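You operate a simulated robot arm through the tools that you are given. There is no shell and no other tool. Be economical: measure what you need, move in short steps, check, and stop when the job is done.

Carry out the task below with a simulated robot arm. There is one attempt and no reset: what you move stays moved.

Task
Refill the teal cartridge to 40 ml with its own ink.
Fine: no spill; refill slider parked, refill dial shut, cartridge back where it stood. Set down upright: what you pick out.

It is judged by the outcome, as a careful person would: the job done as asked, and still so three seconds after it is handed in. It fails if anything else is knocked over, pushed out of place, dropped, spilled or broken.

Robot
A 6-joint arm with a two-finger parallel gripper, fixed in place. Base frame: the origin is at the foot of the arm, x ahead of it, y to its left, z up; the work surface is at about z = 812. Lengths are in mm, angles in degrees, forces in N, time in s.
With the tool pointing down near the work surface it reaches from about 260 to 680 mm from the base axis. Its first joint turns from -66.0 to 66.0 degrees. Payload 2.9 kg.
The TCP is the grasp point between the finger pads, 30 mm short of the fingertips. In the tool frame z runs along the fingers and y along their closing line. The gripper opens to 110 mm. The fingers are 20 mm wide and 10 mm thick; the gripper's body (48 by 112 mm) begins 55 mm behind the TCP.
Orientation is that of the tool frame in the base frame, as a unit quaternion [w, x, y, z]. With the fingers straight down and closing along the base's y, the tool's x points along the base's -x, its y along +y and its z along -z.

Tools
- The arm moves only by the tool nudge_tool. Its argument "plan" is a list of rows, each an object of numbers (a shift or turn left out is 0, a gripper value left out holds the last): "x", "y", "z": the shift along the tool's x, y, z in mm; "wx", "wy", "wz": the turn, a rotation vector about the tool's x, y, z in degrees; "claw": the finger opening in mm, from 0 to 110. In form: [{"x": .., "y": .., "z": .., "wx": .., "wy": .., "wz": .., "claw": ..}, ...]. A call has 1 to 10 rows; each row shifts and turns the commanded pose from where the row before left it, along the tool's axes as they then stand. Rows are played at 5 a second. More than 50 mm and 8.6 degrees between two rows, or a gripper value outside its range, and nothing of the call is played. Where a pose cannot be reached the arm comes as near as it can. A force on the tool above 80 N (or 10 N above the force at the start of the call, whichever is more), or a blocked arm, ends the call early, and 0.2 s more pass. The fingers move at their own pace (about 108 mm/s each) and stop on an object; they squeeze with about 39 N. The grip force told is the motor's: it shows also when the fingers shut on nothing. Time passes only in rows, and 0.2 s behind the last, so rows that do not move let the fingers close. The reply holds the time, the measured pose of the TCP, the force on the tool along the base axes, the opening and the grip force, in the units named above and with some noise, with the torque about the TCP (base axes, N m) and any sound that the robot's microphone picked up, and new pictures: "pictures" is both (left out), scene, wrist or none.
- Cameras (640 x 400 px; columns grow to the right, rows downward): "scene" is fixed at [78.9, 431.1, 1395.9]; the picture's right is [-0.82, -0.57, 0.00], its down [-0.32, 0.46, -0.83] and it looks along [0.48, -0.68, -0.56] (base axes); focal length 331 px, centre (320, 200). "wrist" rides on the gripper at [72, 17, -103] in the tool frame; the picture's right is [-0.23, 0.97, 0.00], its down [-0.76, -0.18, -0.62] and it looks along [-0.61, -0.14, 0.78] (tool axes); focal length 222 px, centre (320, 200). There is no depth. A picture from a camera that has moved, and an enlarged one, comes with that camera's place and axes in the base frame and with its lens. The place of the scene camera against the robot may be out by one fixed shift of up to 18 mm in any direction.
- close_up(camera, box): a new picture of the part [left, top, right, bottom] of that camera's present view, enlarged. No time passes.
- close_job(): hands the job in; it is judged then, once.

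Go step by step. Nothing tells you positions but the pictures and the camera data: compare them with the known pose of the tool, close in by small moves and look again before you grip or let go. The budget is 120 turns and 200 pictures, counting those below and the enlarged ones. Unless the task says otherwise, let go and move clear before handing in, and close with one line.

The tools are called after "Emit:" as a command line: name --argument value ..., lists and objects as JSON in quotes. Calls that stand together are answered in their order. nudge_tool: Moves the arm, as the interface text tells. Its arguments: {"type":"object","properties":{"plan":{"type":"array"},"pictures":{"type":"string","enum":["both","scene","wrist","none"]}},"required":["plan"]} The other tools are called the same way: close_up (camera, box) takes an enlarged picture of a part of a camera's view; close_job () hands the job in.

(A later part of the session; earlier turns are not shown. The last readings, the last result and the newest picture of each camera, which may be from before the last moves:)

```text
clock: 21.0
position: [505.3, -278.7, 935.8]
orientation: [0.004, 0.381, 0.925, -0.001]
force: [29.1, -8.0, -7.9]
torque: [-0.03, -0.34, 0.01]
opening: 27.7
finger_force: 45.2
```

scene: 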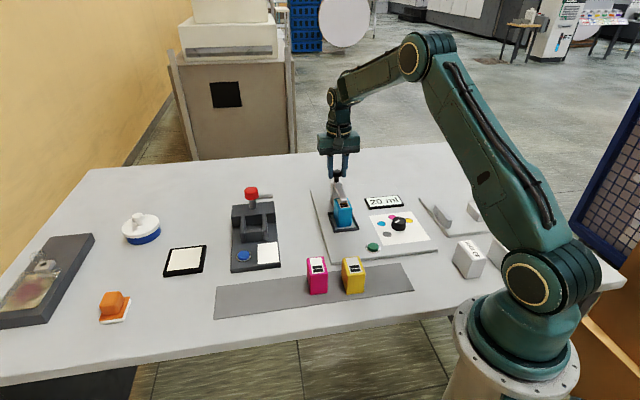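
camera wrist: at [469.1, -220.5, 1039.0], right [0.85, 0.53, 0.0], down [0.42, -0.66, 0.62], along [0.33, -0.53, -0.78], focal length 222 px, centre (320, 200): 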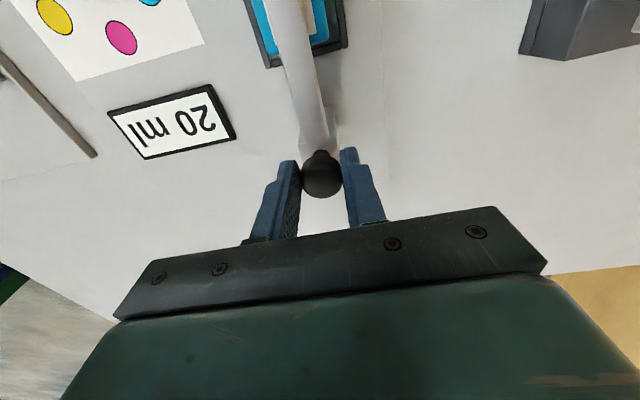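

It has reached its end stop. I'll relax, release and rise, then go look at the dial.

Emit:
nudge_tool --plan '[{"x": -3.5}, {"claw": 54}, {}, {"z": -40}, {"z": -40}, {"z": -40}, {"x": 45}, {"x": 25, "y": -40}]' --pictures "both"

Emit:
close_up --camera "scene" --box '[310, 160, 430, 250]'

Emit:
close_up --camera "wrist" --box '[160, 0, 400, 220]'

```text
clock: 22.8
position: [425.1, -259.4, 1056.7]
orientation: [0.0, 0.381, 0.925, 0.001]
force: [0.1, -0.2, -0.7]
torque: [0.0, -0.04, 0.02]
opening: 54.1
finger_force: 0.1
camera wrist: at [386.0, -196.5, 1159.9], right [0.85, 0.53, 0.0], down [0.42, -0.66, 0.62], along [0.33, -0.53, -0.78], focal length 222 px, centre (320, 200)
```

scene: 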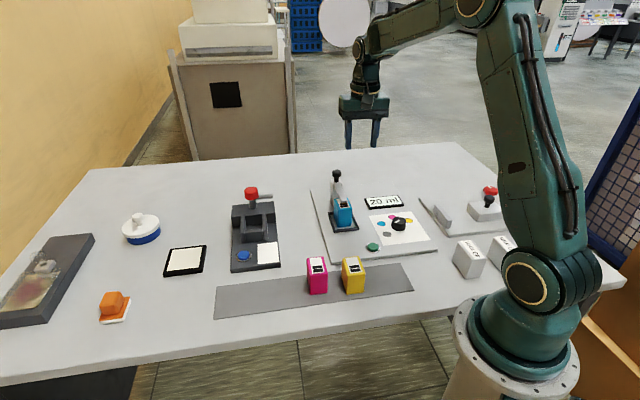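
wrist: 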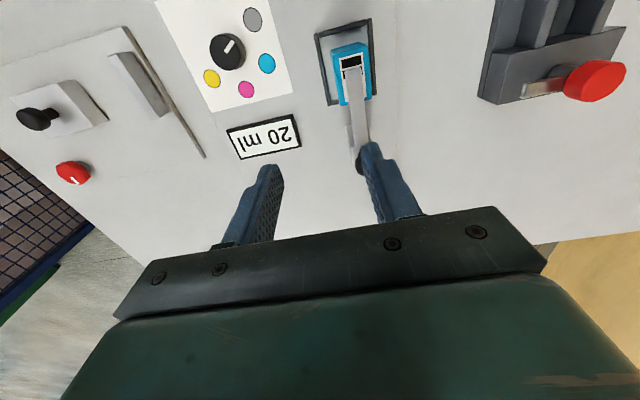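

```text
4.44 times, centred on (370, 205) of scene
camera zoom: at [78.9, 431.1, 1395.9], right [-0.82, -0.57, 0.0], down [-0.32, 0.46, -0.83], along [0.48, -0.68, -0.56], focal length 1470 px, centre (98, 178)
```

zoom: 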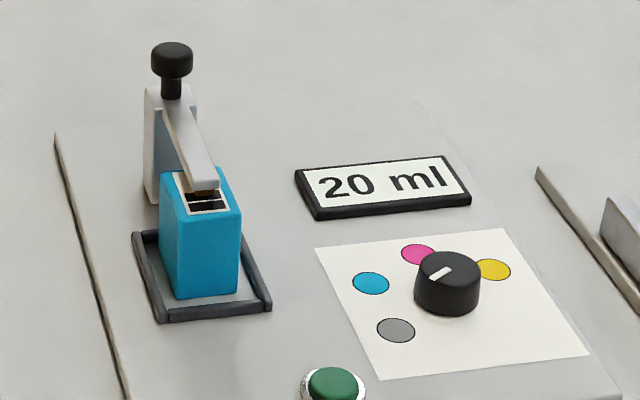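

```text
1.82 times, centred on (280, 110) of wrist
camera zoom: at [386.0, -196.5, 1159.9], right [0.85, 0.53, 0.0], down [0.42, -0.66, 0.62], along [0.33, -0.53, -0.78], focal length 404 px, centre (393, 364)
```

zoom: 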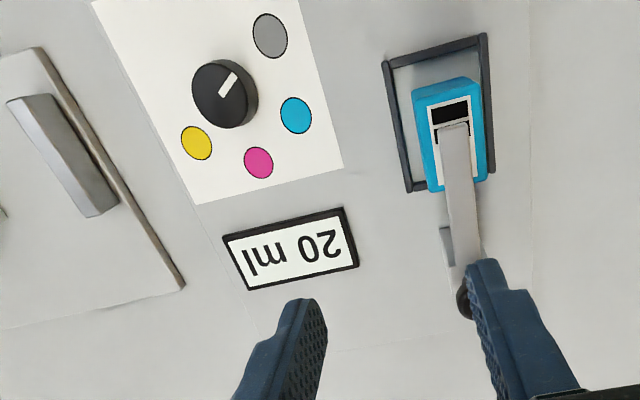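

The slider is in place over the cartridge. The dial is at about (306,-280) with dots spaced 60°; grey→teal is +60° about tool z. I'll go over the dial, pre-rotate -30° and look.

Emit:
nudge_tool --plan '[{"x": 35, "y": -30, "claw": 64}, {"x": 34.6, "y": -35}, {"y": -33.5, "z": 30}, {"z": 40, "wz": -7.5}, {"z": 40, "wz": -7.5}, {"wz": -7.5}, {"wz": -7.5}]' --pictures "wrist"

Emit:
close_up --camera "wrist" --box '[220, 50, 420, 250]'

```text
clock: 24.4
position: [309.4, -280.0, 946.4]
orientation: [0.0, 0.127, 0.992, -0.001]
force: [-0.6, -0.4, 1.1]
torque: [0.0, 0.04, 0.0]
opening: 63.9
finger_force: 0.1
camera wrist: at [241.8, -245.5, 1048.2], right [0.47, 0.88, 0.0], down [0.69, -0.36, 0.62], along [0.55, -0.29, -0.78], focal length 222 px, centre (320, 200)
```

wrist: 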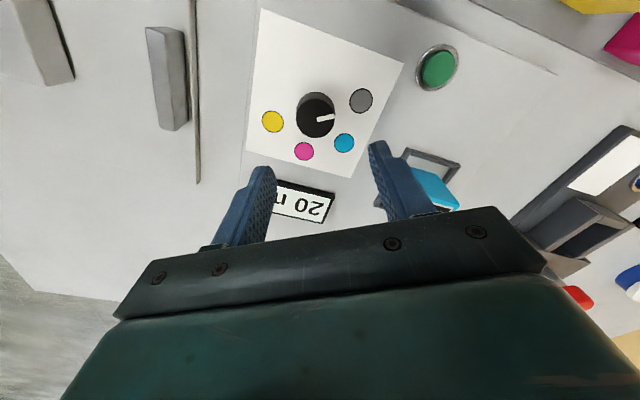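

```text
2.00 times, centred on (320, 150) of wrist
camera zoom: at [241.8, -245.5, 1048.2], right [0.47, 0.88, 0.0], down [0.69, -0.36, 0.62], along [0.55, -0.29, -0.78], focal length 444 px, centre (320, 300)
```

zoom: 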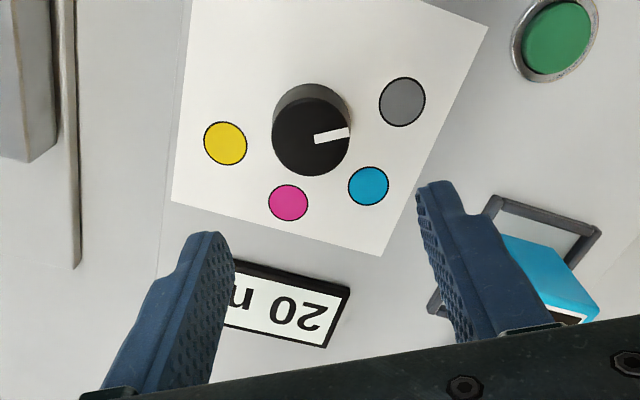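

The dial centre is (+6,-2) from the TCP, about 35 mm across. I'll correct, go down and grip it.

Emit:
nudge_tool --plan '[{"x": 6, "y": -2, "z": 20, "claw": 60}, {"z": 35}, {"z": 20}, {"z": 12}]' --pictures "both"

Emit:
close_up --camera "scene" --box '[350, 170, 450, 270]'

```text
clock: 25.4
position: [302.1, -280.2, 859.1]
orientation: [0.0, 0.128, 0.992, 0.0]
force: [0.3, -0.8, 0.5]
torque: [0.04, 0.05, -0.01]
opening: 60.0
finger_force: 0.0
camera wrist: at [235.8, -245.8, 962.0], right [0.47, 0.88, 0.0], down [0.69, -0.37, 0.62], along [0.55, -0.29, -0.78], focal length 222 px, centre (320, 200)
```

scene: 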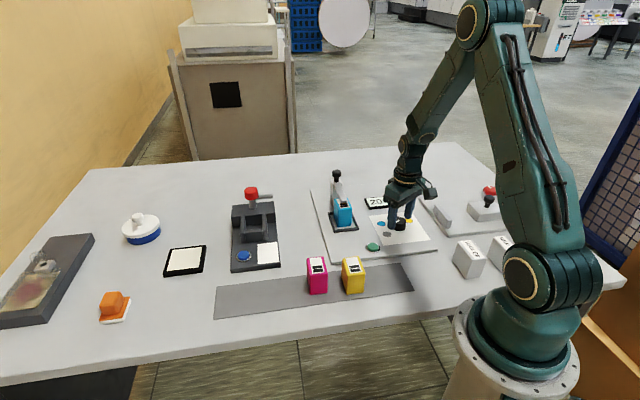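
wrist: 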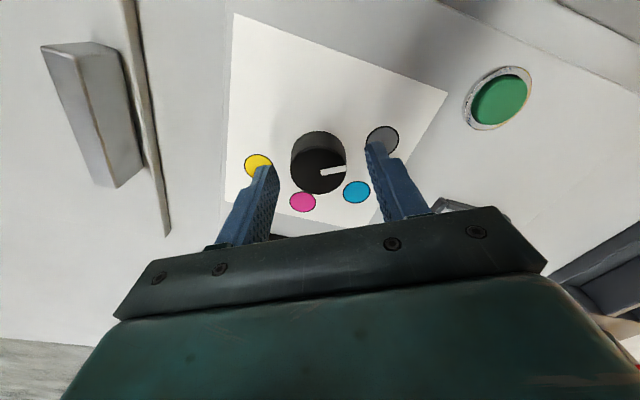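

```text
4.00 times, centred on (400, 220) of scene
camera zoom: at [78.9, 431.1, 1395.9], right [-0.82, -0.57, 0.0], down [-0.32, 0.46, -0.83], along [0.48, -0.68, -0.56], focal length 1323 px, centre (0, 120)
```

zoom: 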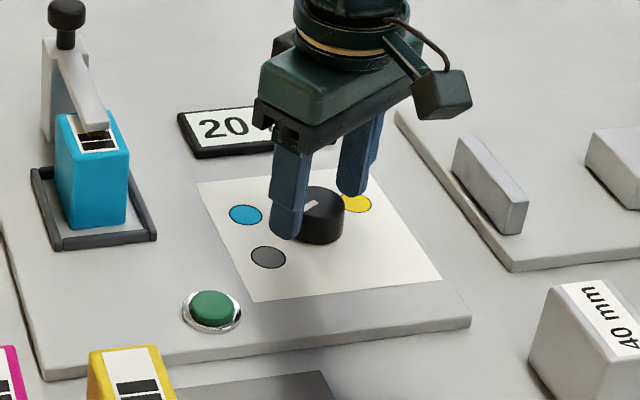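

Centred. I'll grip and first test a small turn.

Emit:
nudge_tool --plan '[{"z": 2, "claw": 20}, {}, {}, {"wz": 7.5}, {"wz": 7.5}]' --pictures "both"

```text
clock: 26.6
position: [302.9, -281.8, 858.3]
orientation: [0.001, 0.258, 0.966, -0.001]
force: [-10.5, -9.7, 36.3]
torque: [-0.25, 0.53, -0.04]
opening: 37.6
finger_force: 44.7
camera wrist: at [246.9, -230.5, 960.9], right [0.68, 0.73, 0.0], down [0.57, -0.53, 0.63], along [0.46, -0.43, -0.78], focal length 222 px, centre (320, 200)
```

scene: 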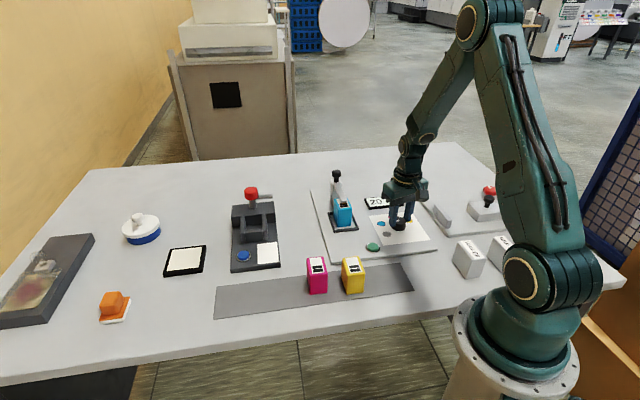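
wrist: 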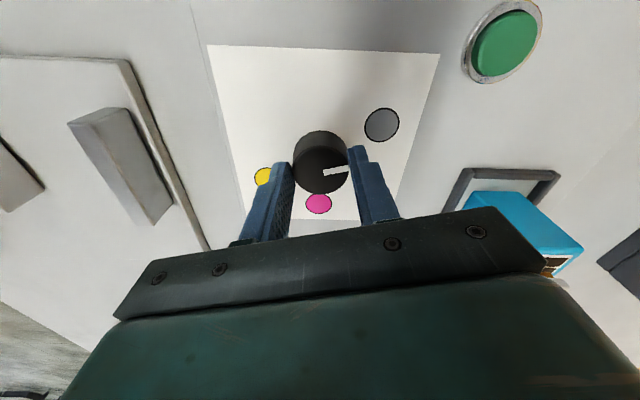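

The knob turns with the gripper. I'll relieve the downward force slightly and turn the remaining 45°.

Emit:
nudge_tool --plan '[{"z": -1.5, "wz": 7.5}, {"wz": 7.5}, {"wz": 7.5}, {"wz": 7.5}, {"wz": 7.5}, {"wz": 7.5}]' --pictures "both"

Emit:
close_up --camera "scene" --box '[320, 160, 440, 260]'

Emit:
close_up --camera "wrist" --box '[220, 80, 420, 250]'

```text
clock: 28.0
position: [302.7, -280.8, 857.8]
orientation: [0.001, 0.608, 0.794, 0.0]
force: [9.9, -15.7, -4.9]
torque: [-0.7, -0.15, 0.02]
opening: 37.6
finger_force: 44.9
camera wrist: at [299.7, -206.3, 961.1], right [1.0, 0.03, 0.0], down [0.03, -0.78, 0.62], along [0.02, -0.62, -0.78], focal length 222 px, centre (320, 200)
```

scene: 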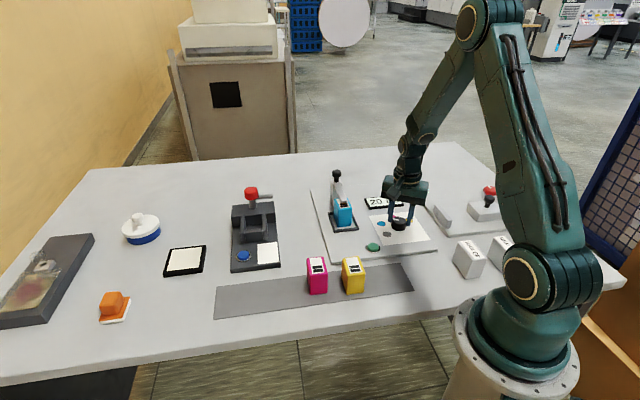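
wrist: 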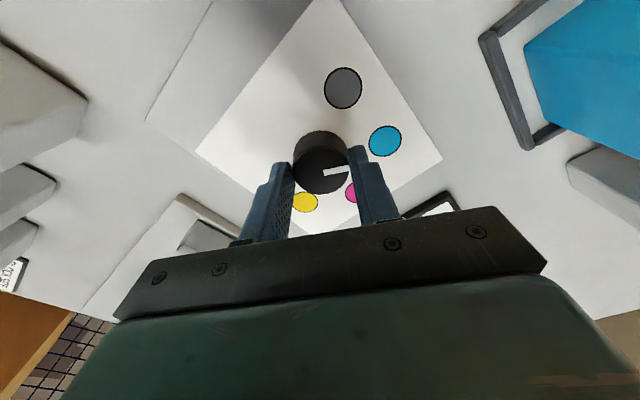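

```text
4.00 times, centred on (380, 210) of scene
camera zoom: at [79.2, 430.7, 1396.0], right [-0.82, -0.57, 0.0], down [-0.32, 0.46, -0.83], along [0.48, -0.68, -0.56], focal length 1323 px, centre (80, 160)
```

zoom: 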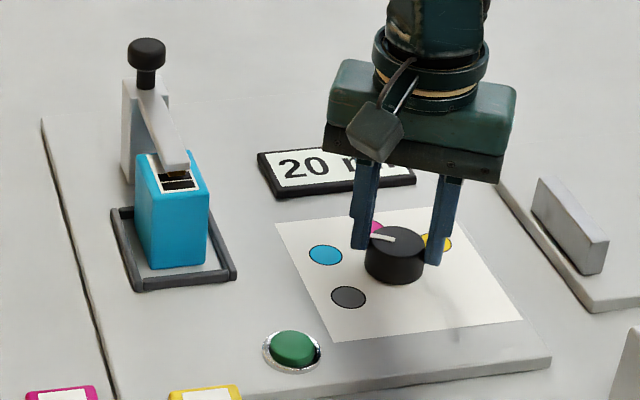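

```text
2.35 times, centred on (320, 165) of wrist
camera zoom: at [299.7, -206.3, 961.1], right [1.0, 0.03, 0.0], down [0.03, -0.78, 0.62], along [0.02, -0.62, -0.78], focal length 523 px, centre (320, 282)
```

zoom: 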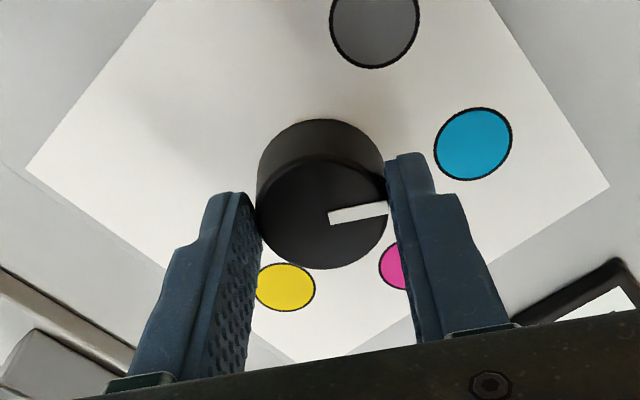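

The dial points at teal, and nothing flows from the dial alone (20 ml). I'll release it, rise and move toward the green button, turning so the wrist camera can see the display while pressing.

Emit:
nudge_tool --plan '[{"claw": 64}, {}, {"z": -30}, {"z": -50}, {"x": 35, "y": 15}, {"x": 35, "y": 15}, {"x": 32.6, "y": 14.9}, {"wz": -8.4, "claw": 0}, {"wz": -8.4}, {"wz": -8.4}]' --pictures "none"

Emit:
nudge_tool --plan '[{"wz": -8.4}, {"wz": -8.4}, {"wz": -8.4}, {"wz": -8.4}, {"wz": -8.4}, {"wz": -8.4}, {"wz": -8.4}, {"wz": -8.4}]' --pictures "both"

Emit:
close_up --camera "wrist" --box '[220, 50, 420, 250]'

Emit:
close_up --camera "scene" --box '[330, 170, 430, 260]'

```text
clock: 30.2
position: [318.4, -170.2, 938.4]
orientation: [0.0, 0.418, 0.908, 0.001]
force: [-0.4, 0.7, 0.0]
torque: [0.03, -0.01, -0.01]
opening: 0.0
finger_force: 37.8
```

```text
clock: 32.0
position: [318.2, -170.3, 938.5]
orientation: [0.0, -0.155, 0.988, 0.0]
force: [0.1, 0.6, 0.7]
torque: [0.01, 0.0, -0.03]
opening: 0.1
finger_force: 37.6
camera wrist: at [243.7, -175.6, 1041.4], right [-0.08, 1.0, 0.0], down [0.78, 0.06, 0.62], along [0.62, 0.05, -0.78], focal length 222 px, centre (320, 200)
```

scene: 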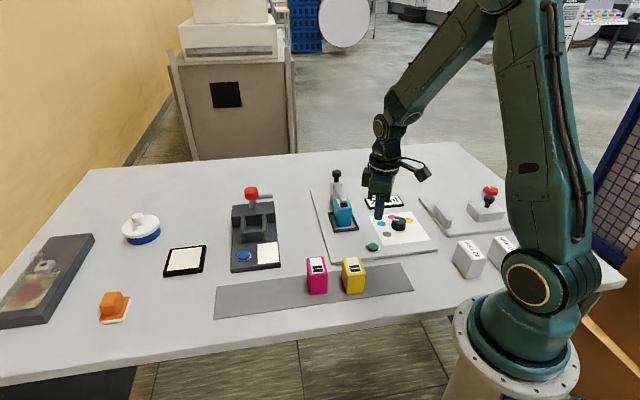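
wrist: 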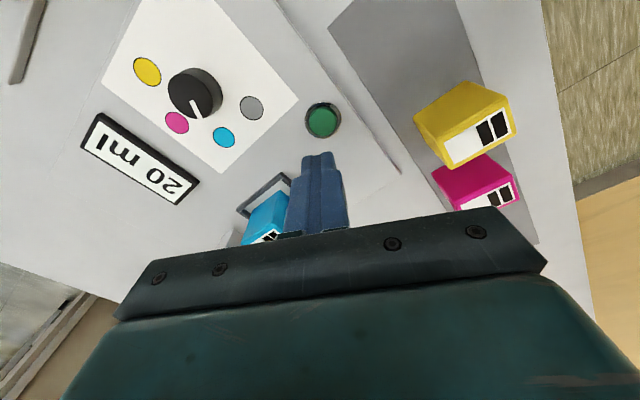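

```text
2.00 times, centred on (320, 150) of wrist
camera zoom: at [243.7, -175.6, 1041.4], right [-0.08, 1.0, 0.0], down [0.78, 0.06, 0.62], along [0.62, 0.05, -0.78], focal length 444 px, centre (320, 300)
```

zoom: 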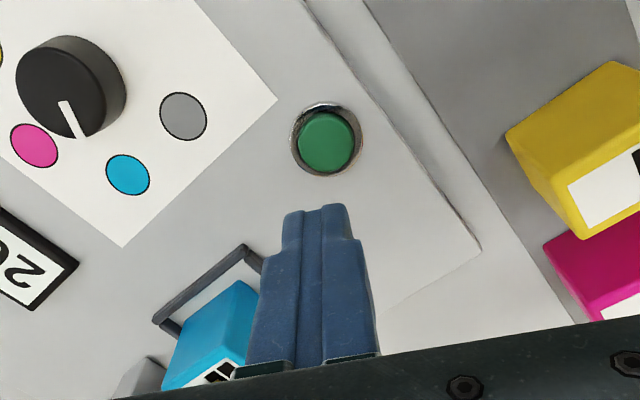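

```text
4.44 times, centred on (380, 215) of scene
camera zoom: at [78.9, 431.1, 1395.9], right [-0.82, -0.57, 0.0], down [-0.32, 0.46, -0.83], along [0.48, -0.68, -0.56], focal length 1470 px, centre (53, 133)
```

zoom: 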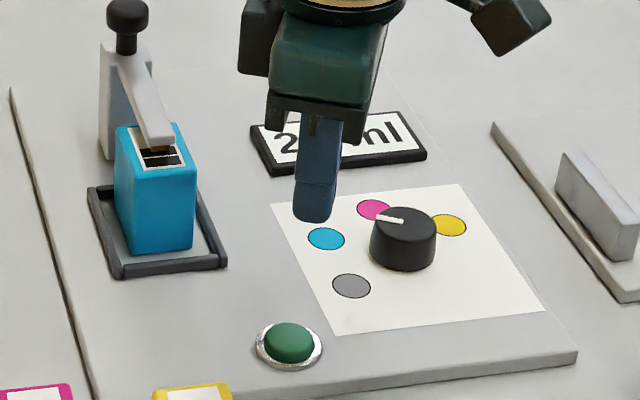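

The display is visible in the wrist view and the button is right below (+3 mm in y). I'll descend to just above it.

Emit:
nudge_tool --plan '[{"y": 3, "z": 30}, {"z": 30}, {"z": 6}]' --pictures "both"

Emit:
close_up --camera "wrist" --box '[20, 80, 420, 250]'

Emit:
close_up --camera "scene" --box '[330, 200, 410, 270]'

```text
clock: 32.8
position: [317.3, -166.7, 871.4]
orientation: [0.0, -0.153, 0.988, 0.001]
force: [0.0, 0.1, -0.4]
torque: [0.0, 0.03, -0.01]
opening: 0.0
finger_force: 37.5
camera wrist: at [242.7, -172.1, 975.0], right [-0.08, 1.0, 0.0], down [0.78, 0.06, 0.62], along [0.62, 0.05, -0.78], focal length 222 px, centre (320, 200)
```

scene: 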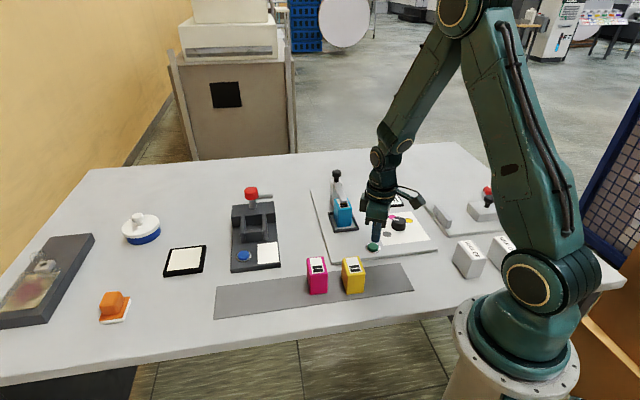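
wrist: 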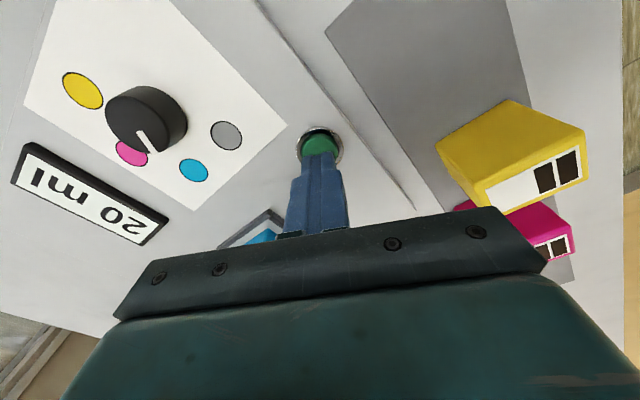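

```text
1.60 times, centred on (220, 165) of wrist
camera zoom: at [242.7, -172.1, 975.0], right [-0.08, 1.0, 0.0], down [0.78, 0.06, 0.62], along [0.62, 0.05, -0.78], focal length 355 px, centre (480, 256)
```

zoom: 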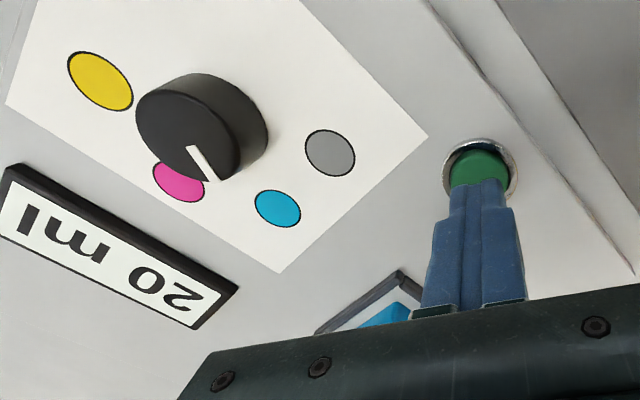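

```text
5.71 times, centred on (370, 235) of scene
camera zoom: at [78.9, 431.1, 1395.9], right [-0.82, -0.57, 0.0], down [-0.32, 0.46, -0.83], along [0.48, -0.68, -0.56], focal length 1890 px, centre (34, 0)
```

zoom: 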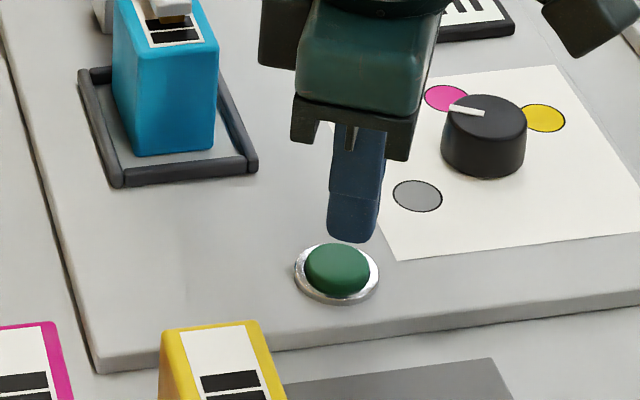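

Emit:
nudge_tool --plan '[{"x": 5, "y": 2}, {"z": 5}, {}]' --pictures "wrist"

Emit:
close_up --camera "scene" --box '[330, 200, 410, 270]'

```text
clock: 33.6
position: [313.1, -166.1, 867.9]
orientation: [-0.001, -0.152, 0.988, 0.0]
force: [0.9, 0.8, 0.2]
torque: [0.01, 0.02, 0.02]
opening: 0.2
finger_force: 37.7
camera wrist: at [237.7, -171.9, 970.6], right [-0.08, 1.0, 0.0], down [0.78, 0.06, 0.62], along [0.62, 0.05, -0.78], focal length 222 px, centre (320, 200)
```

wrist: 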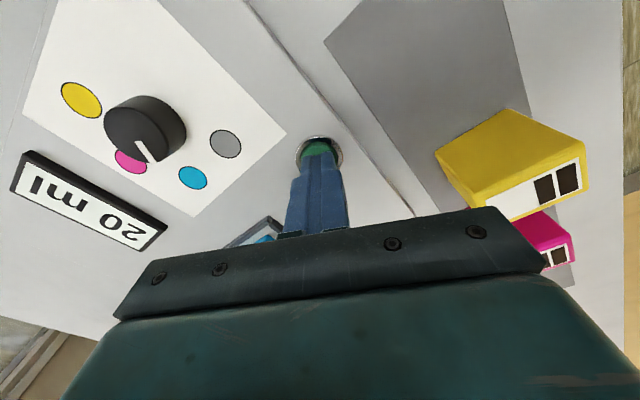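

```text
5.71 times, centred on (370, 235) of scene
camera zoom: at [78.9, 431.1, 1395.9], right [-0.82, -0.57, 0.0], down [-0.32, 0.46, -0.83], along [0.48, -0.68, -0.56], focal length 1890 px, centre (34, 0)
```

zoom: 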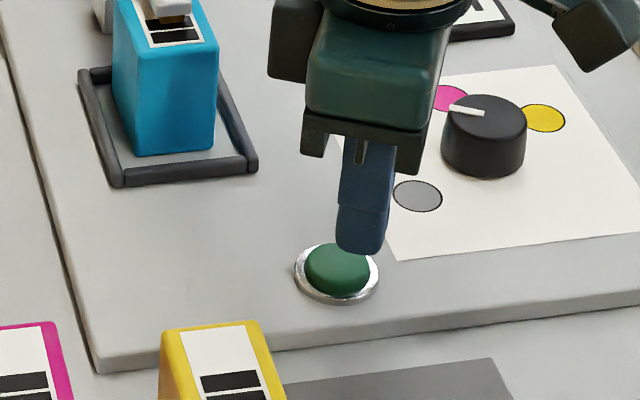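

The button top seems lower than I assumed, and it lies slightly (-2 mm) in tool x. I'll adjust and approach in small steps, watching force and display.

Emit:
nudge_tool --plan '[{"x": -2.5, "z": 4}, {"z": 2}, {"z": 1}]' --pictures "wrist"

```text
clock: 34.4
position: [313.9, -165.0, 860.0]
orientation: [-0.001, -0.153, 0.988, 0.0]
force: [0.5, 0.4, 0.2]
torque: [-0.01, 0.04, 0.01]
opening: 0.0
finger_force: 37.4
camera wrist: at [239.8, -171.4, 963.5], right [-0.08, 1.0, 0.0], down [0.78, 0.06, 0.62], along [0.62, 0.05, -0.78], focal length 222 px, centre (320, 200)
```

wrist: 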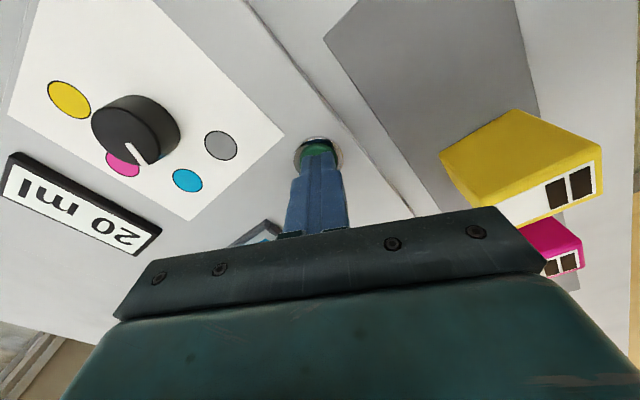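

Tips at about z 830 with no contact yet. I'll step 1 mm at a time.

Emit:
nudge_tool --plan '[{"z": 1}, {"z": 1}]' --pictures "wrist"

Emit:
close_up --camera "scene" --box '[330, 200, 410, 270]'

```text
clock: 35.0
position: [315.2, -165.4, 858.5]
orientation: [0.0, -0.153, 0.988, 0.0]
force: [0.1, -0.1, 0.8]
torque: [0.02, -0.05, -0.02]
opening: 0.0
finger_force: 37.9
camera wrist: at [239.9, -171.5, 961.5], right [-0.08, 1.0, 0.0], down [0.78, 0.06, 0.62], along [0.62, 0.05, -0.78], focal length 222 px, centre (320, 200)
```

wrist: 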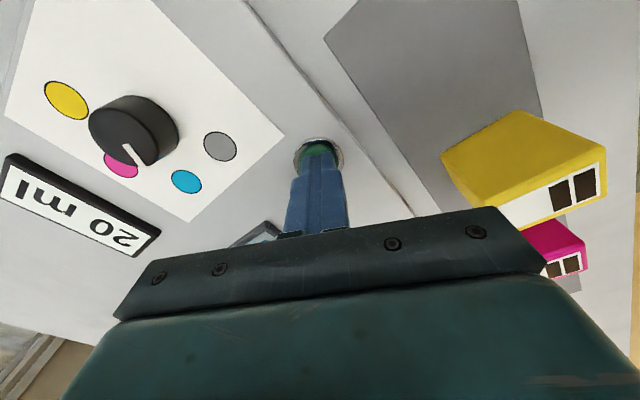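

```text
5.71 times, centred on (370, 235) of scene
camera zoom: at [78.9, 431.1, 1395.9], right [-0.82, -0.57, 0.0], down [-0.32, 0.46, -0.83], along [0.48, -0.68, -0.56], focal length 1890 px, centre (34, 0)
```

zoom: 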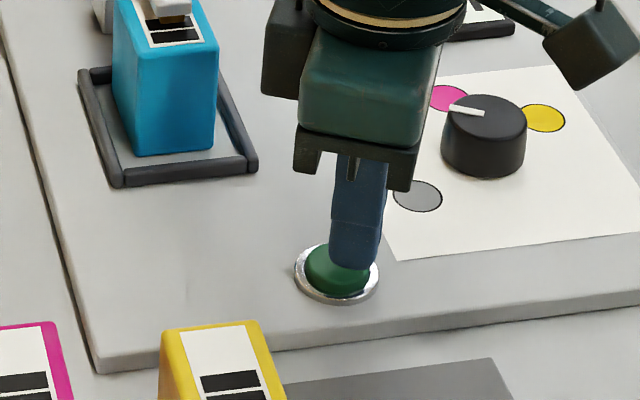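

The fingertip is about at the button top, slightly off-centre. I'll shift 3 mm and press 1 mm steps.

Emit:
nudge_tool --plan '[{"x": -3, "y": 1.5}, {"z": 1}, {"z": 1}]' --pictures "wrist"

```text
clock: 35.8
position: [316.5, -163.0, 856.1]
orientation: [0.0, -0.154, 0.988, 0.0]
force: [-0.5, 1.1, 0.2]
torque: [-0.02, -0.03, -0.01]
opening: 0.0
finger_force: 37.7
camera wrist: at [242.3, -169.0, 959.5], right [-0.08, 1.0, 0.0], down [0.78, 0.06, 0.62], along [0.62, 0.05, -0.78], focal length 222 px, centre (320, 200)
```

wrist: 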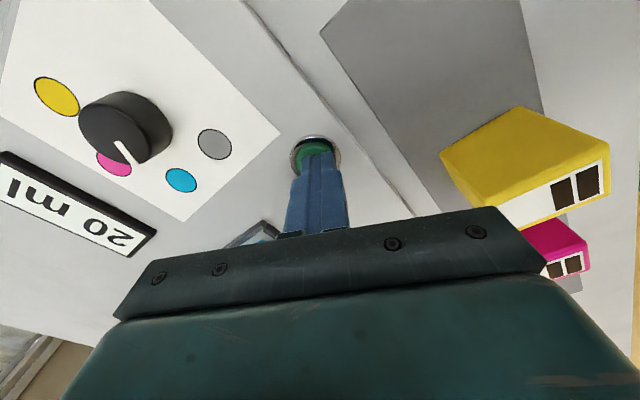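

Emit:
nudge_tool --plan '[{"z": 1}, {"z": 1}]' --pictures "wrist"

Emit:
close_up --camera "scene" --box '[330, 200, 410, 270]'

```text
clock: 36.4
position: [318.1, -162.8, 854.4]
orientation: [0.001, -0.153, 0.988, 0.0]
force: [-0.7, 0.2, -0.7]
torque: [-0.02, 0.03, 0.03]
opening: 0.0
finger_force: 38.0
camera wrist: at [242.2, -168.9, 957.4], right [-0.08, 1.0, 0.0], down [0.78, 0.06, 0.62], along [0.62, 0.05, -0.78], focal length 222 px, centre (320, 200)
```

wrist: 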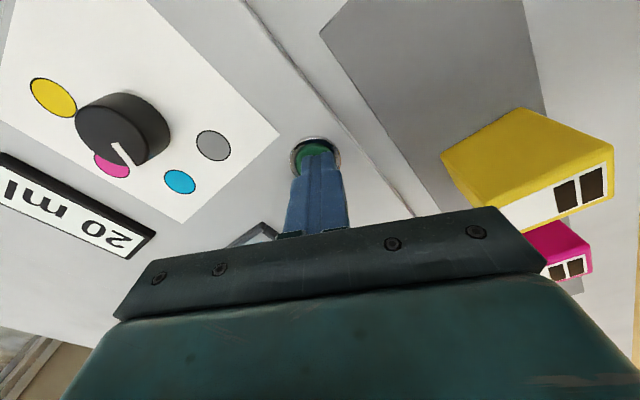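

```text
5.71 times, centred on (370, 235) of scene
camera zoom: at [78.9, 431.1, 1395.9], right [-0.82, -0.57, 0.0], down [-0.32, 0.46, -0.83], along [0.48, -0.68, -0.56], focal length 1890 px, centre (34, 0)
```

zoom: 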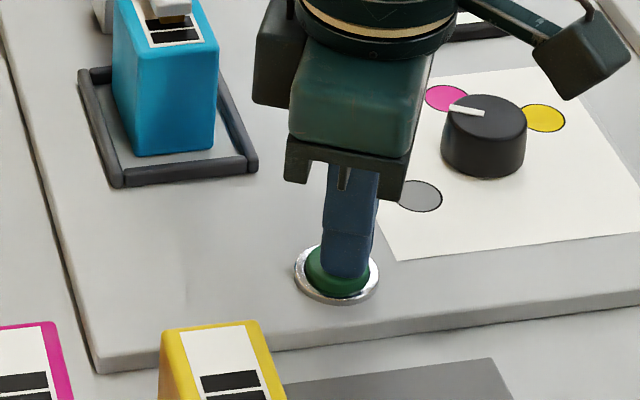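

Emit:
nudge_tool --plan '[{"z": 1}, {"z": 1}]' --pictures "wrist"

```text
clock: 37.0
position: [318.5, -164.0, 852.1]
orientation: [0.0, -0.153, 0.988, 0.0]
force: [0.0, 0.0, 0.3]
torque: [0.02, 0.01, -0.03]
opening: 0.0
finger_force: 38.0
camera wrist: at [242.2, -169.1, 955.4], right [-0.08, 1.0, 0.0], down [0.78, 0.06, 0.62], along [0.62, 0.05, -0.78], focal length 222 px, centre (320, 200)
```

wrist: 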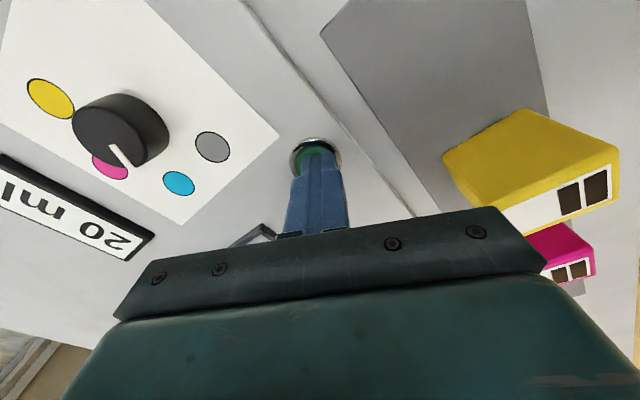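

Emit:
close_up --camera "wrist" --box '[270, 115, 370, 195]'

Emit:
close_up --camera "scene" --box '[350, 220, 400, 265]'

```text
5.00 times, centred on (320, 155) of wrist
camera zoom: at [242.2, -169.1, 955.4], right [-0.08, 1.0, 0.0], down [0.78, 0.06, 0.62], along [0.62, 0.05, -0.78], focal length 1111 px, centre (320, 425)
```

zoom: 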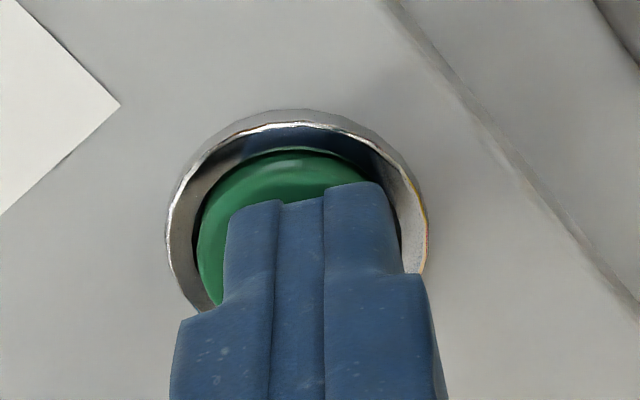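

```text
8.89 times, centred on (375, 242) of scene
camera zoom: at [78.9, 431.1, 1395.9], right [-0.82, -0.57, 0.0], down [-0.32, 0.46, -0.83], along [0.48, -0.68, -0.56], focal length 2940 px, centre (-169, -178)
```

zoom: 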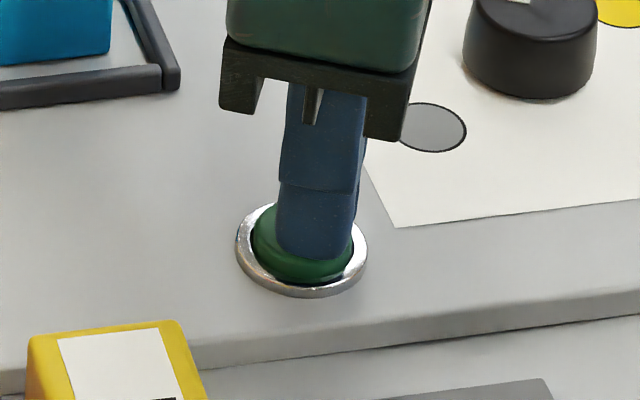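

The button is going down under a light spring; display is still 20. I'll press further.

Emit:
nudge_tool --plan '[{"z": 1}, {"z": 1}]' --pictures "wrist"

```text
clock: 37.6
position: [317.0, -163.2, 850.3]
orientation: [0.0, -0.153, 0.988, 0.0]
force: [-0.1, 0.0, 1.3]
torque: [0.01, 0.03, 0.0]
opening: 0.0
finger_force: 37.8
camera wrist: at [242.2, -168.9, 953.3], right [-0.08, 1.0, 0.0], down [0.78, 0.06, 0.62], along [0.62, 0.05, -0.78], focal length 222 px, centre (320, 200)
```

wrist: 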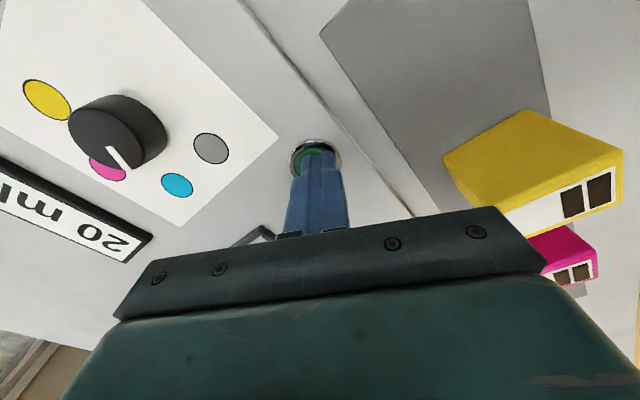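

Emit:
nudge_tool --plan '[{"z": 1}, {"z": 1}]' --pictures "wrist"

Emit:
close_up --camera "wrist" --box '[270, 115, 370, 195]'

```text
clock: 38.2
position: [316.9, -162.3, 847.8]
orientation: [0.0, -0.153, 0.988, 0.0]
force: [-0.8, -0.1, 2.5]
torque: [0.01, 0.0, 0.01]
opening: 0.0
finger_force: 37.6
heard: click
camera wrist: at [242.1, -168.8, 951.2], right [-0.08, 1.0, 0.0], down [0.78, 0.06, 0.62], along [0.62, 0.05, -0.78], focal length 222 px, centre (320, 200)
```

wrist: 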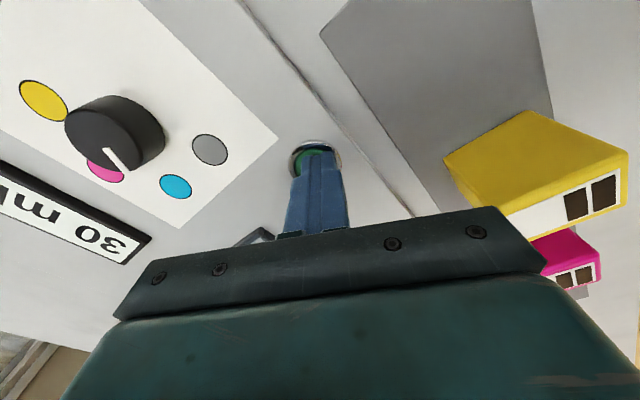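

```text
5.00 times, centred on (320, 155) of wrist
camera zoom: at [242.1, -168.8, 951.2], right [-0.08, 1.0, 0.0], down [0.78, 0.06, 0.62], along [0.62, 0.05, -0.78], focal length 1111 px, centre (320, 425)
```

zoom: 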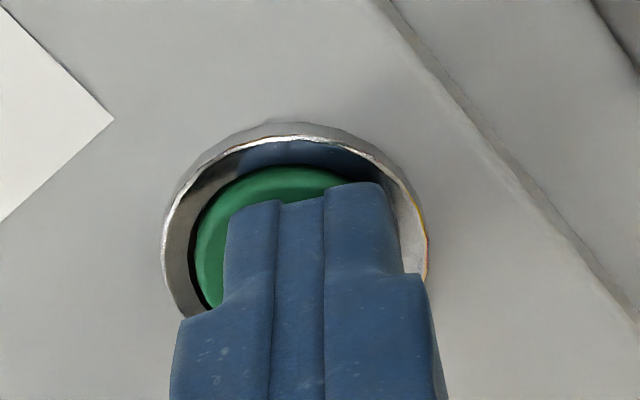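

A click and the display jumped to 30 ml: likely 10 ml per press. I'll release the button and check that the reading holds.

Emit:
nudge_tool --plan '[{"z": -8}, {}]' --pictures "wrist"

Emit:
close_up --camera "wrist" --box '[0, 140, 170, 270]'

```text
clock: 38.8
position: [318.3, -162.8, 855.0]
orientation: [0.0, -0.153, 0.988, 0.0]
force: [-0.1, -0.2, 0.7]
torque: [-0.03, -0.03, 0.01]
opening: 0.0
finger_force: 37.6
camera wrist: at [242.4, -168.6, 959.2], right [-0.08, 1.0, 0.0], down [0.78, 0.06, 0.62], along [0.62, 0.05, -0.78], focal length 222 px, centre (320, 200)
```

wrist: 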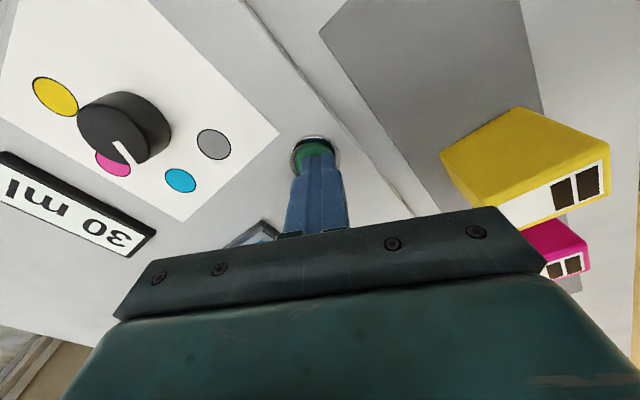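

```text
3.08 times, centred on (85, 205) of wrist
camera zoom: at [242.4, -168.6, 959.2], right [-0.08, 1.0, 0.0], down [0.78, 0.06, 0.62], along [0.62, 0.05, -0.78], focal length 684 px, centre (1043, 185)
```

zoom: 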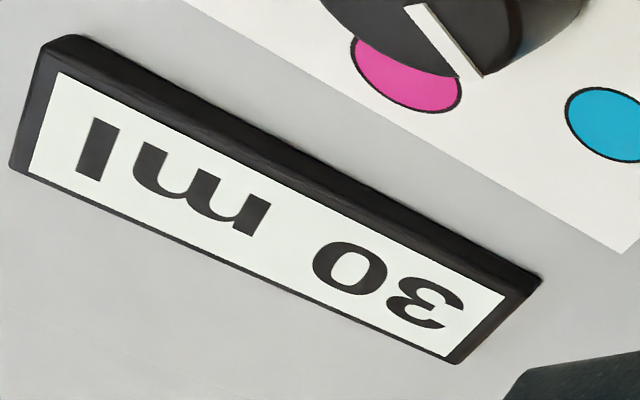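

It holds at 30 ml. I'll rise fully off the button, then press once more.

Emit:
nudge_tool --plan '[{"z": -4}, {}, {"z": 6}, {"z": 4}, {"z": 1}]' --pictures "wrist"

```text
clock: 40.0
position: [317.0, -163.3, 848.2]
orientation: [0.0, -0.153, 0.988, 0.0]
force: [-1.6, -0.3, 2.0]
torque: [0.02, 0.03, 0.02]
opening: 0.1
finger_force: 37.9
heard: click
camera wrist: at [241.9, -169.0, 951.9], right [-0.08, 1.0, 0.0], down [0.78, 0.06, 0.62], along [0.62, 0.05, -0.78], focal length 222 px, centre (320, 200)
```

wrist: 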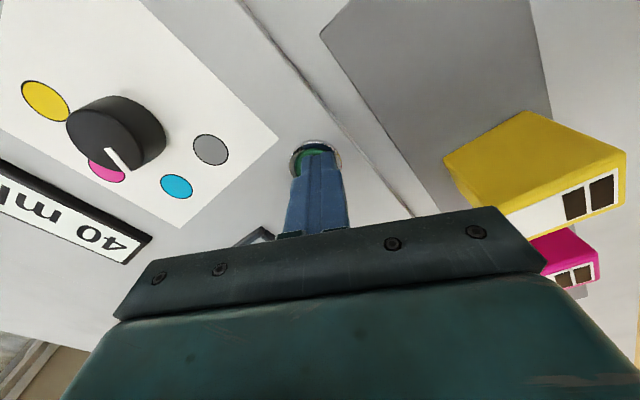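

The display reads 40 ml. I'll lift off, turn back and return above the dial to shut it.

Emit:
nudge_tool --plan '[{"z": -40}, {"z": -50}, {"wz": 8.4}, {"wz": 8.4}, {"wz": 8.4}, {"wz": 8.4}, {"wz": 8.4}, {"wz": 8.4}, {"wz": 8.4}, {"wz": 8.4}]' --pictures "none"

Emit:
nudge_tool --plan '[{"wz": 8.4, "claw": 62}, {"wz": 8.4}, {"wz": 8.4}, {"x": -37, "y": -15}, {"x": -37, "y": -15}, {"x": -36, "y": -15.6}]' --pictures "both"

Emit:
close_up --camera "wrist" --box '[220, 50, 420, 250]'

Emit:
close_up --camera "scene" --box '[320, 160, 440, 260]'

```text
clock: 42.2
position: [318.0, -163.9, 939.8]
orientation: [0.0, 0.42, 0.907, 0.0]
force: [-0.2, 0.7, 0.2]
torque: [0.02, -0.03, 0.0]
opening: 0.0
finger_force: 37.6
```

```text
clock: 43.6
position: [301.8, -281.6, 940.4]
orientation: [0.0, 0.608, 0.794, 0.0]
force: [0.3, -0.2, 0.1]
torque: [-0.01, -0.04, 0.0]
opening: 61.9
finger_force: 0.0
camera wrist: at [298.7, -207.7, 1042.8], right [1.0, 0.04, 0.0], down [0.03, -0.78, 0.62], along [0.02, -0.62, -0.78], focal length 222 px, centre (320, 200)
```

scene: 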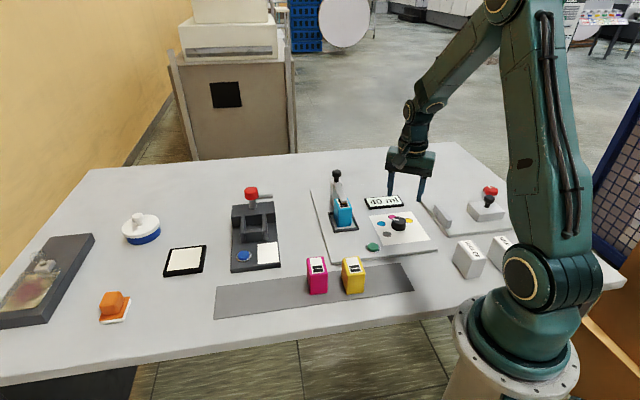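
wrist: 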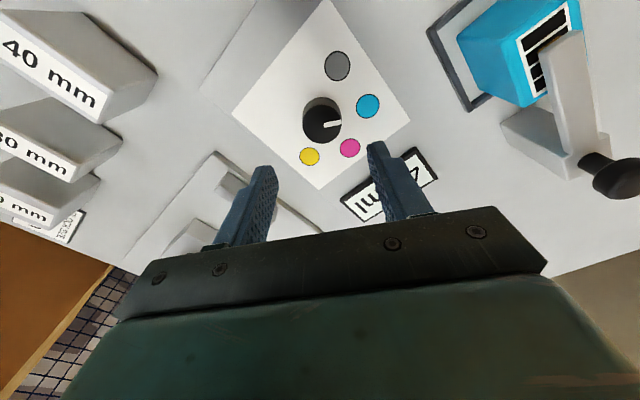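

```text
2.00 times, centred on (320, 150) of wrist
camera zoom: at [298.7, -207.7, 1042.8], right [1.0, 0.04, 0.0], down [0.03, -0.78, 0.62], along [0.02, -0.62, -0.78], focal length 444 px, centre (320, 300)
```

zoom: 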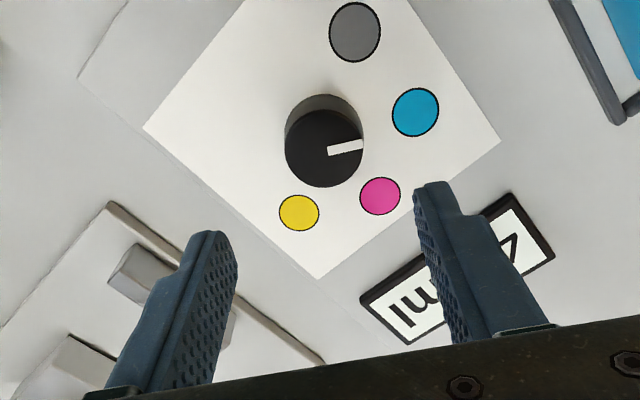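

```text
4.00 times, centred on (380, 210) of scene
camera zoom: at [78.9, 431.1, 1395.9], right [-0.82, -0.57, 0.0], down [-0.32, 0.46, -0.83], along [0.48, -0.68, -0.56], focal length 1323 px, centre (80, 160)
```

zoom: 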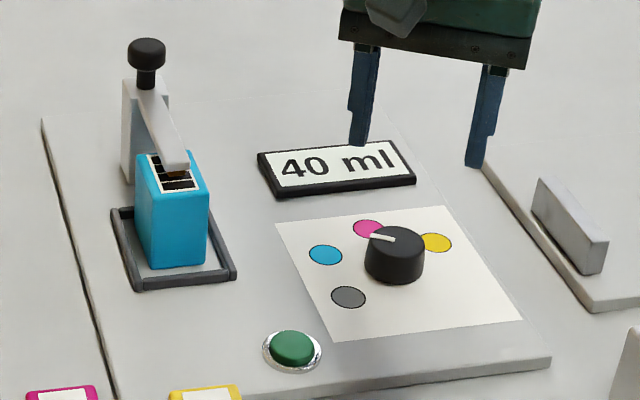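

40 ml is confirmed. I'll go down on the dial, grip it and turn back -60°.

Emit:
nudge_tool --plan '[{"x": 1, "y": 2, "z": 30}, {"z": 35}, {"z": 16.5}, {"claw": 20}, {}, {}]' --pictures "wrist"

Emit:
nudge_tool --plan '[{"wz": -7.5}, {"wz": -7.5}, {"wz": -7.5}, {"wz": -7.5}, {"wz": -7.5}, {"wz": -7.5}, {"wz": -7.5}, {"wz": -7.5}]' --pictures "both"

Emit:
close_up --camera "wrist" --box '[220, 80, 420, 250]'

```text
clock: 45.0
position: [302.0, -279.0, 856.7]
orientation: [0.001, 0.608, 0.794, 0.0]
force: [-0.4, 0.3, -0.5]
torque: [-0.28, -0.07, 0.03]
opening: 38.2
finger_force: 44.7
camera wrist: at [299.8, -205.5, 960.8], right [1.0, 0.04, 0.0], down [0.03, -0.78, 0.62], along [0.02, -0.62, -0.78], focal length 222 px, centre (320, 200)
```

wrist: 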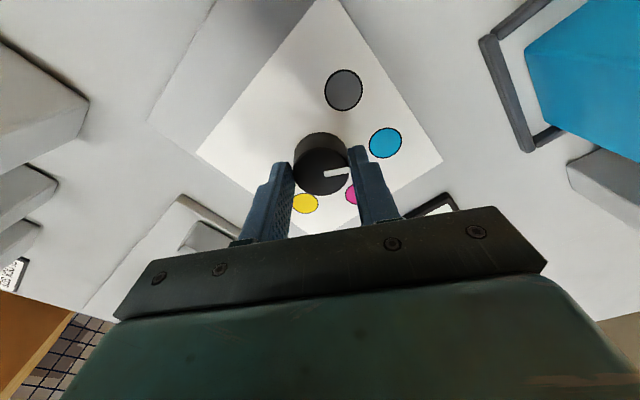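

```text
clock: 46.8
position: [301.8, -282.2, 857.5]
orientation: [-0.002, 0.131, 0.991, -0.003]
force: [-25.8, -14.5, 2.2]
torque: [-0.39, 0.02, -0.12]
opening: 37.9
finger_force: 45.0
camera wrist: at [235.4, -246.2, 961.0], right [0.47, 0.88, -0.01], down [0.69, -0.36, 0.62], along [0.55, -0.3, -0.78], focal length 222 px, centre (320, 200)
```

scene: 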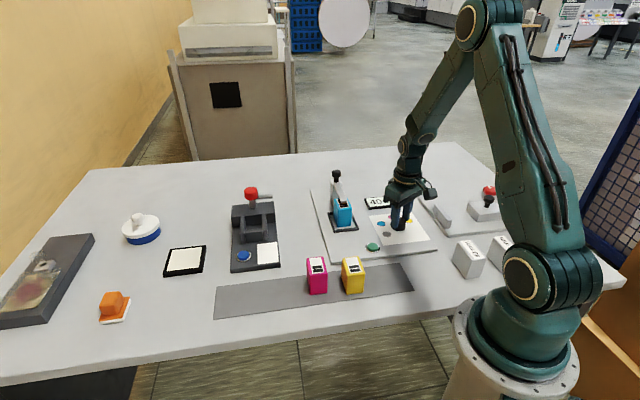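
wrist: 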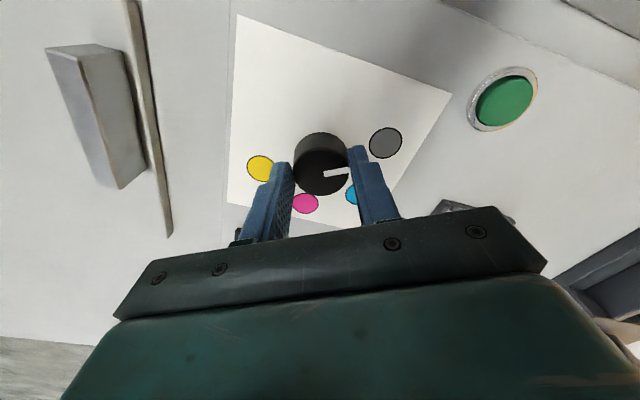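

```text
2.35 times, centred on (320, 165) of wrist
camera zoom: at [235.4, -246.2, 961.0], right [0.47, 0.88, -0.01], down [0.69, -0.36, 0.62], along [0.55, -0.3, -0.78], focal length 523 px, centre (320, 282)
```

zoom: 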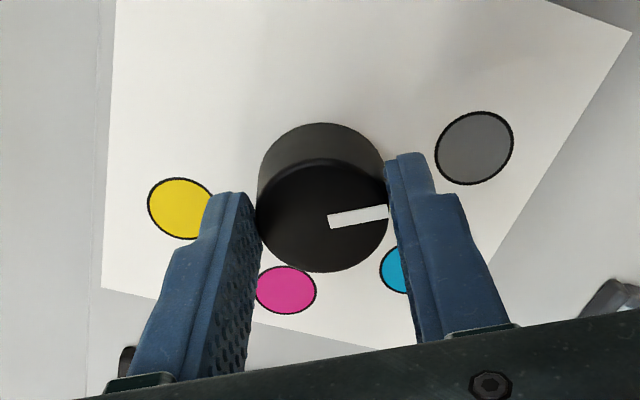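

The dial is back at grey. I'll release, rise, turn +30° and head back toward the slider knob.

Emit:
nudge_tool --plan '[{"claw": 64}, {}, {"z": -50}, {"z": -50}, {"z": -50}, {"z": -40, "wz": 7.5}, {"wz": 7.5}, {"wz": 7.5}, {"wz": 7.5}]' --pictures "both"

Emit:
close_up --camera "scene" --box '[320, 160, 440, 260]'

```text
clock: 48.8
position: [303.5, -279.2, 1045.8]
orientation: [0.0, 0.383, 0.924, -0.001]
force: [0.2, -0.1, -0.3]
torque: [0.01, -0.03, -0.01]
opening: 64.0
finger_force: 0.1
camera wrist: at [263.5, -216.4, 1151.0], right [0.85, 0.53, 0.0], down [0.41, -0.66, 0.62], along [0.33, -0.53, -0.78], focal length 222 px, centre (320, 200)
```

scene: 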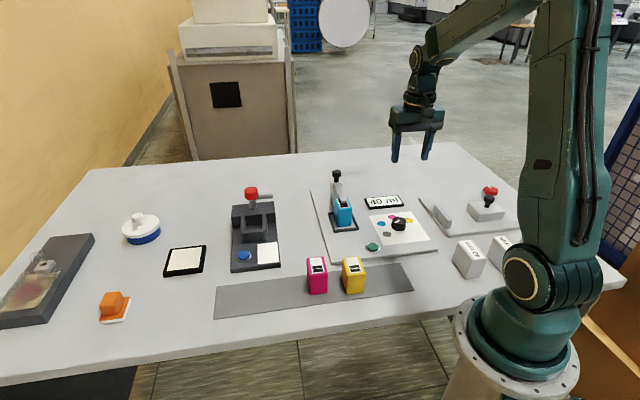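
wrist: 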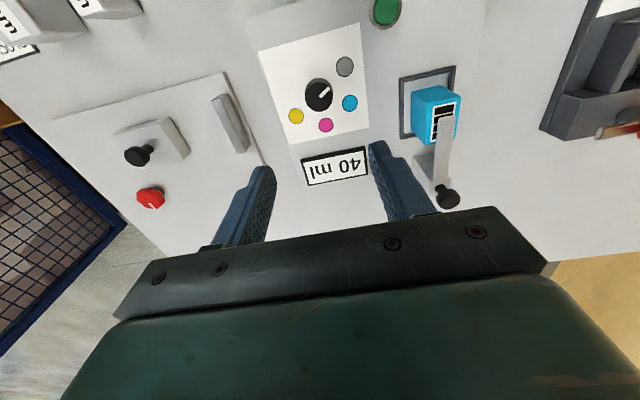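

```text
4.00 times, centred on (380, 210) of scene
camera zoom: at [78.9, 431.1, 1395.9], right [-0.82, -0.57, 0.0], down [-0.32, 0.46, -0.83], along [0.48, -0.68, -0.56], focal length 1323 px, centre (80, 160)
```

zoom: 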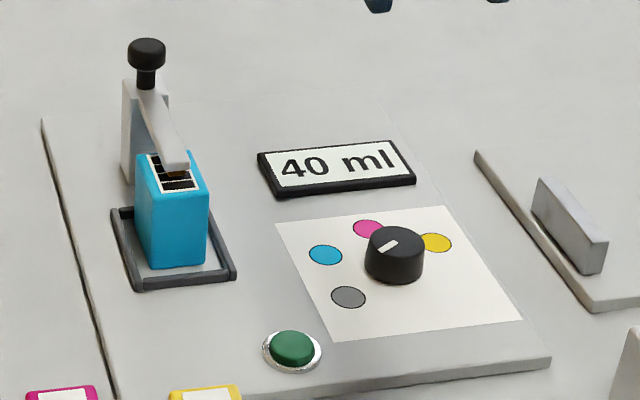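

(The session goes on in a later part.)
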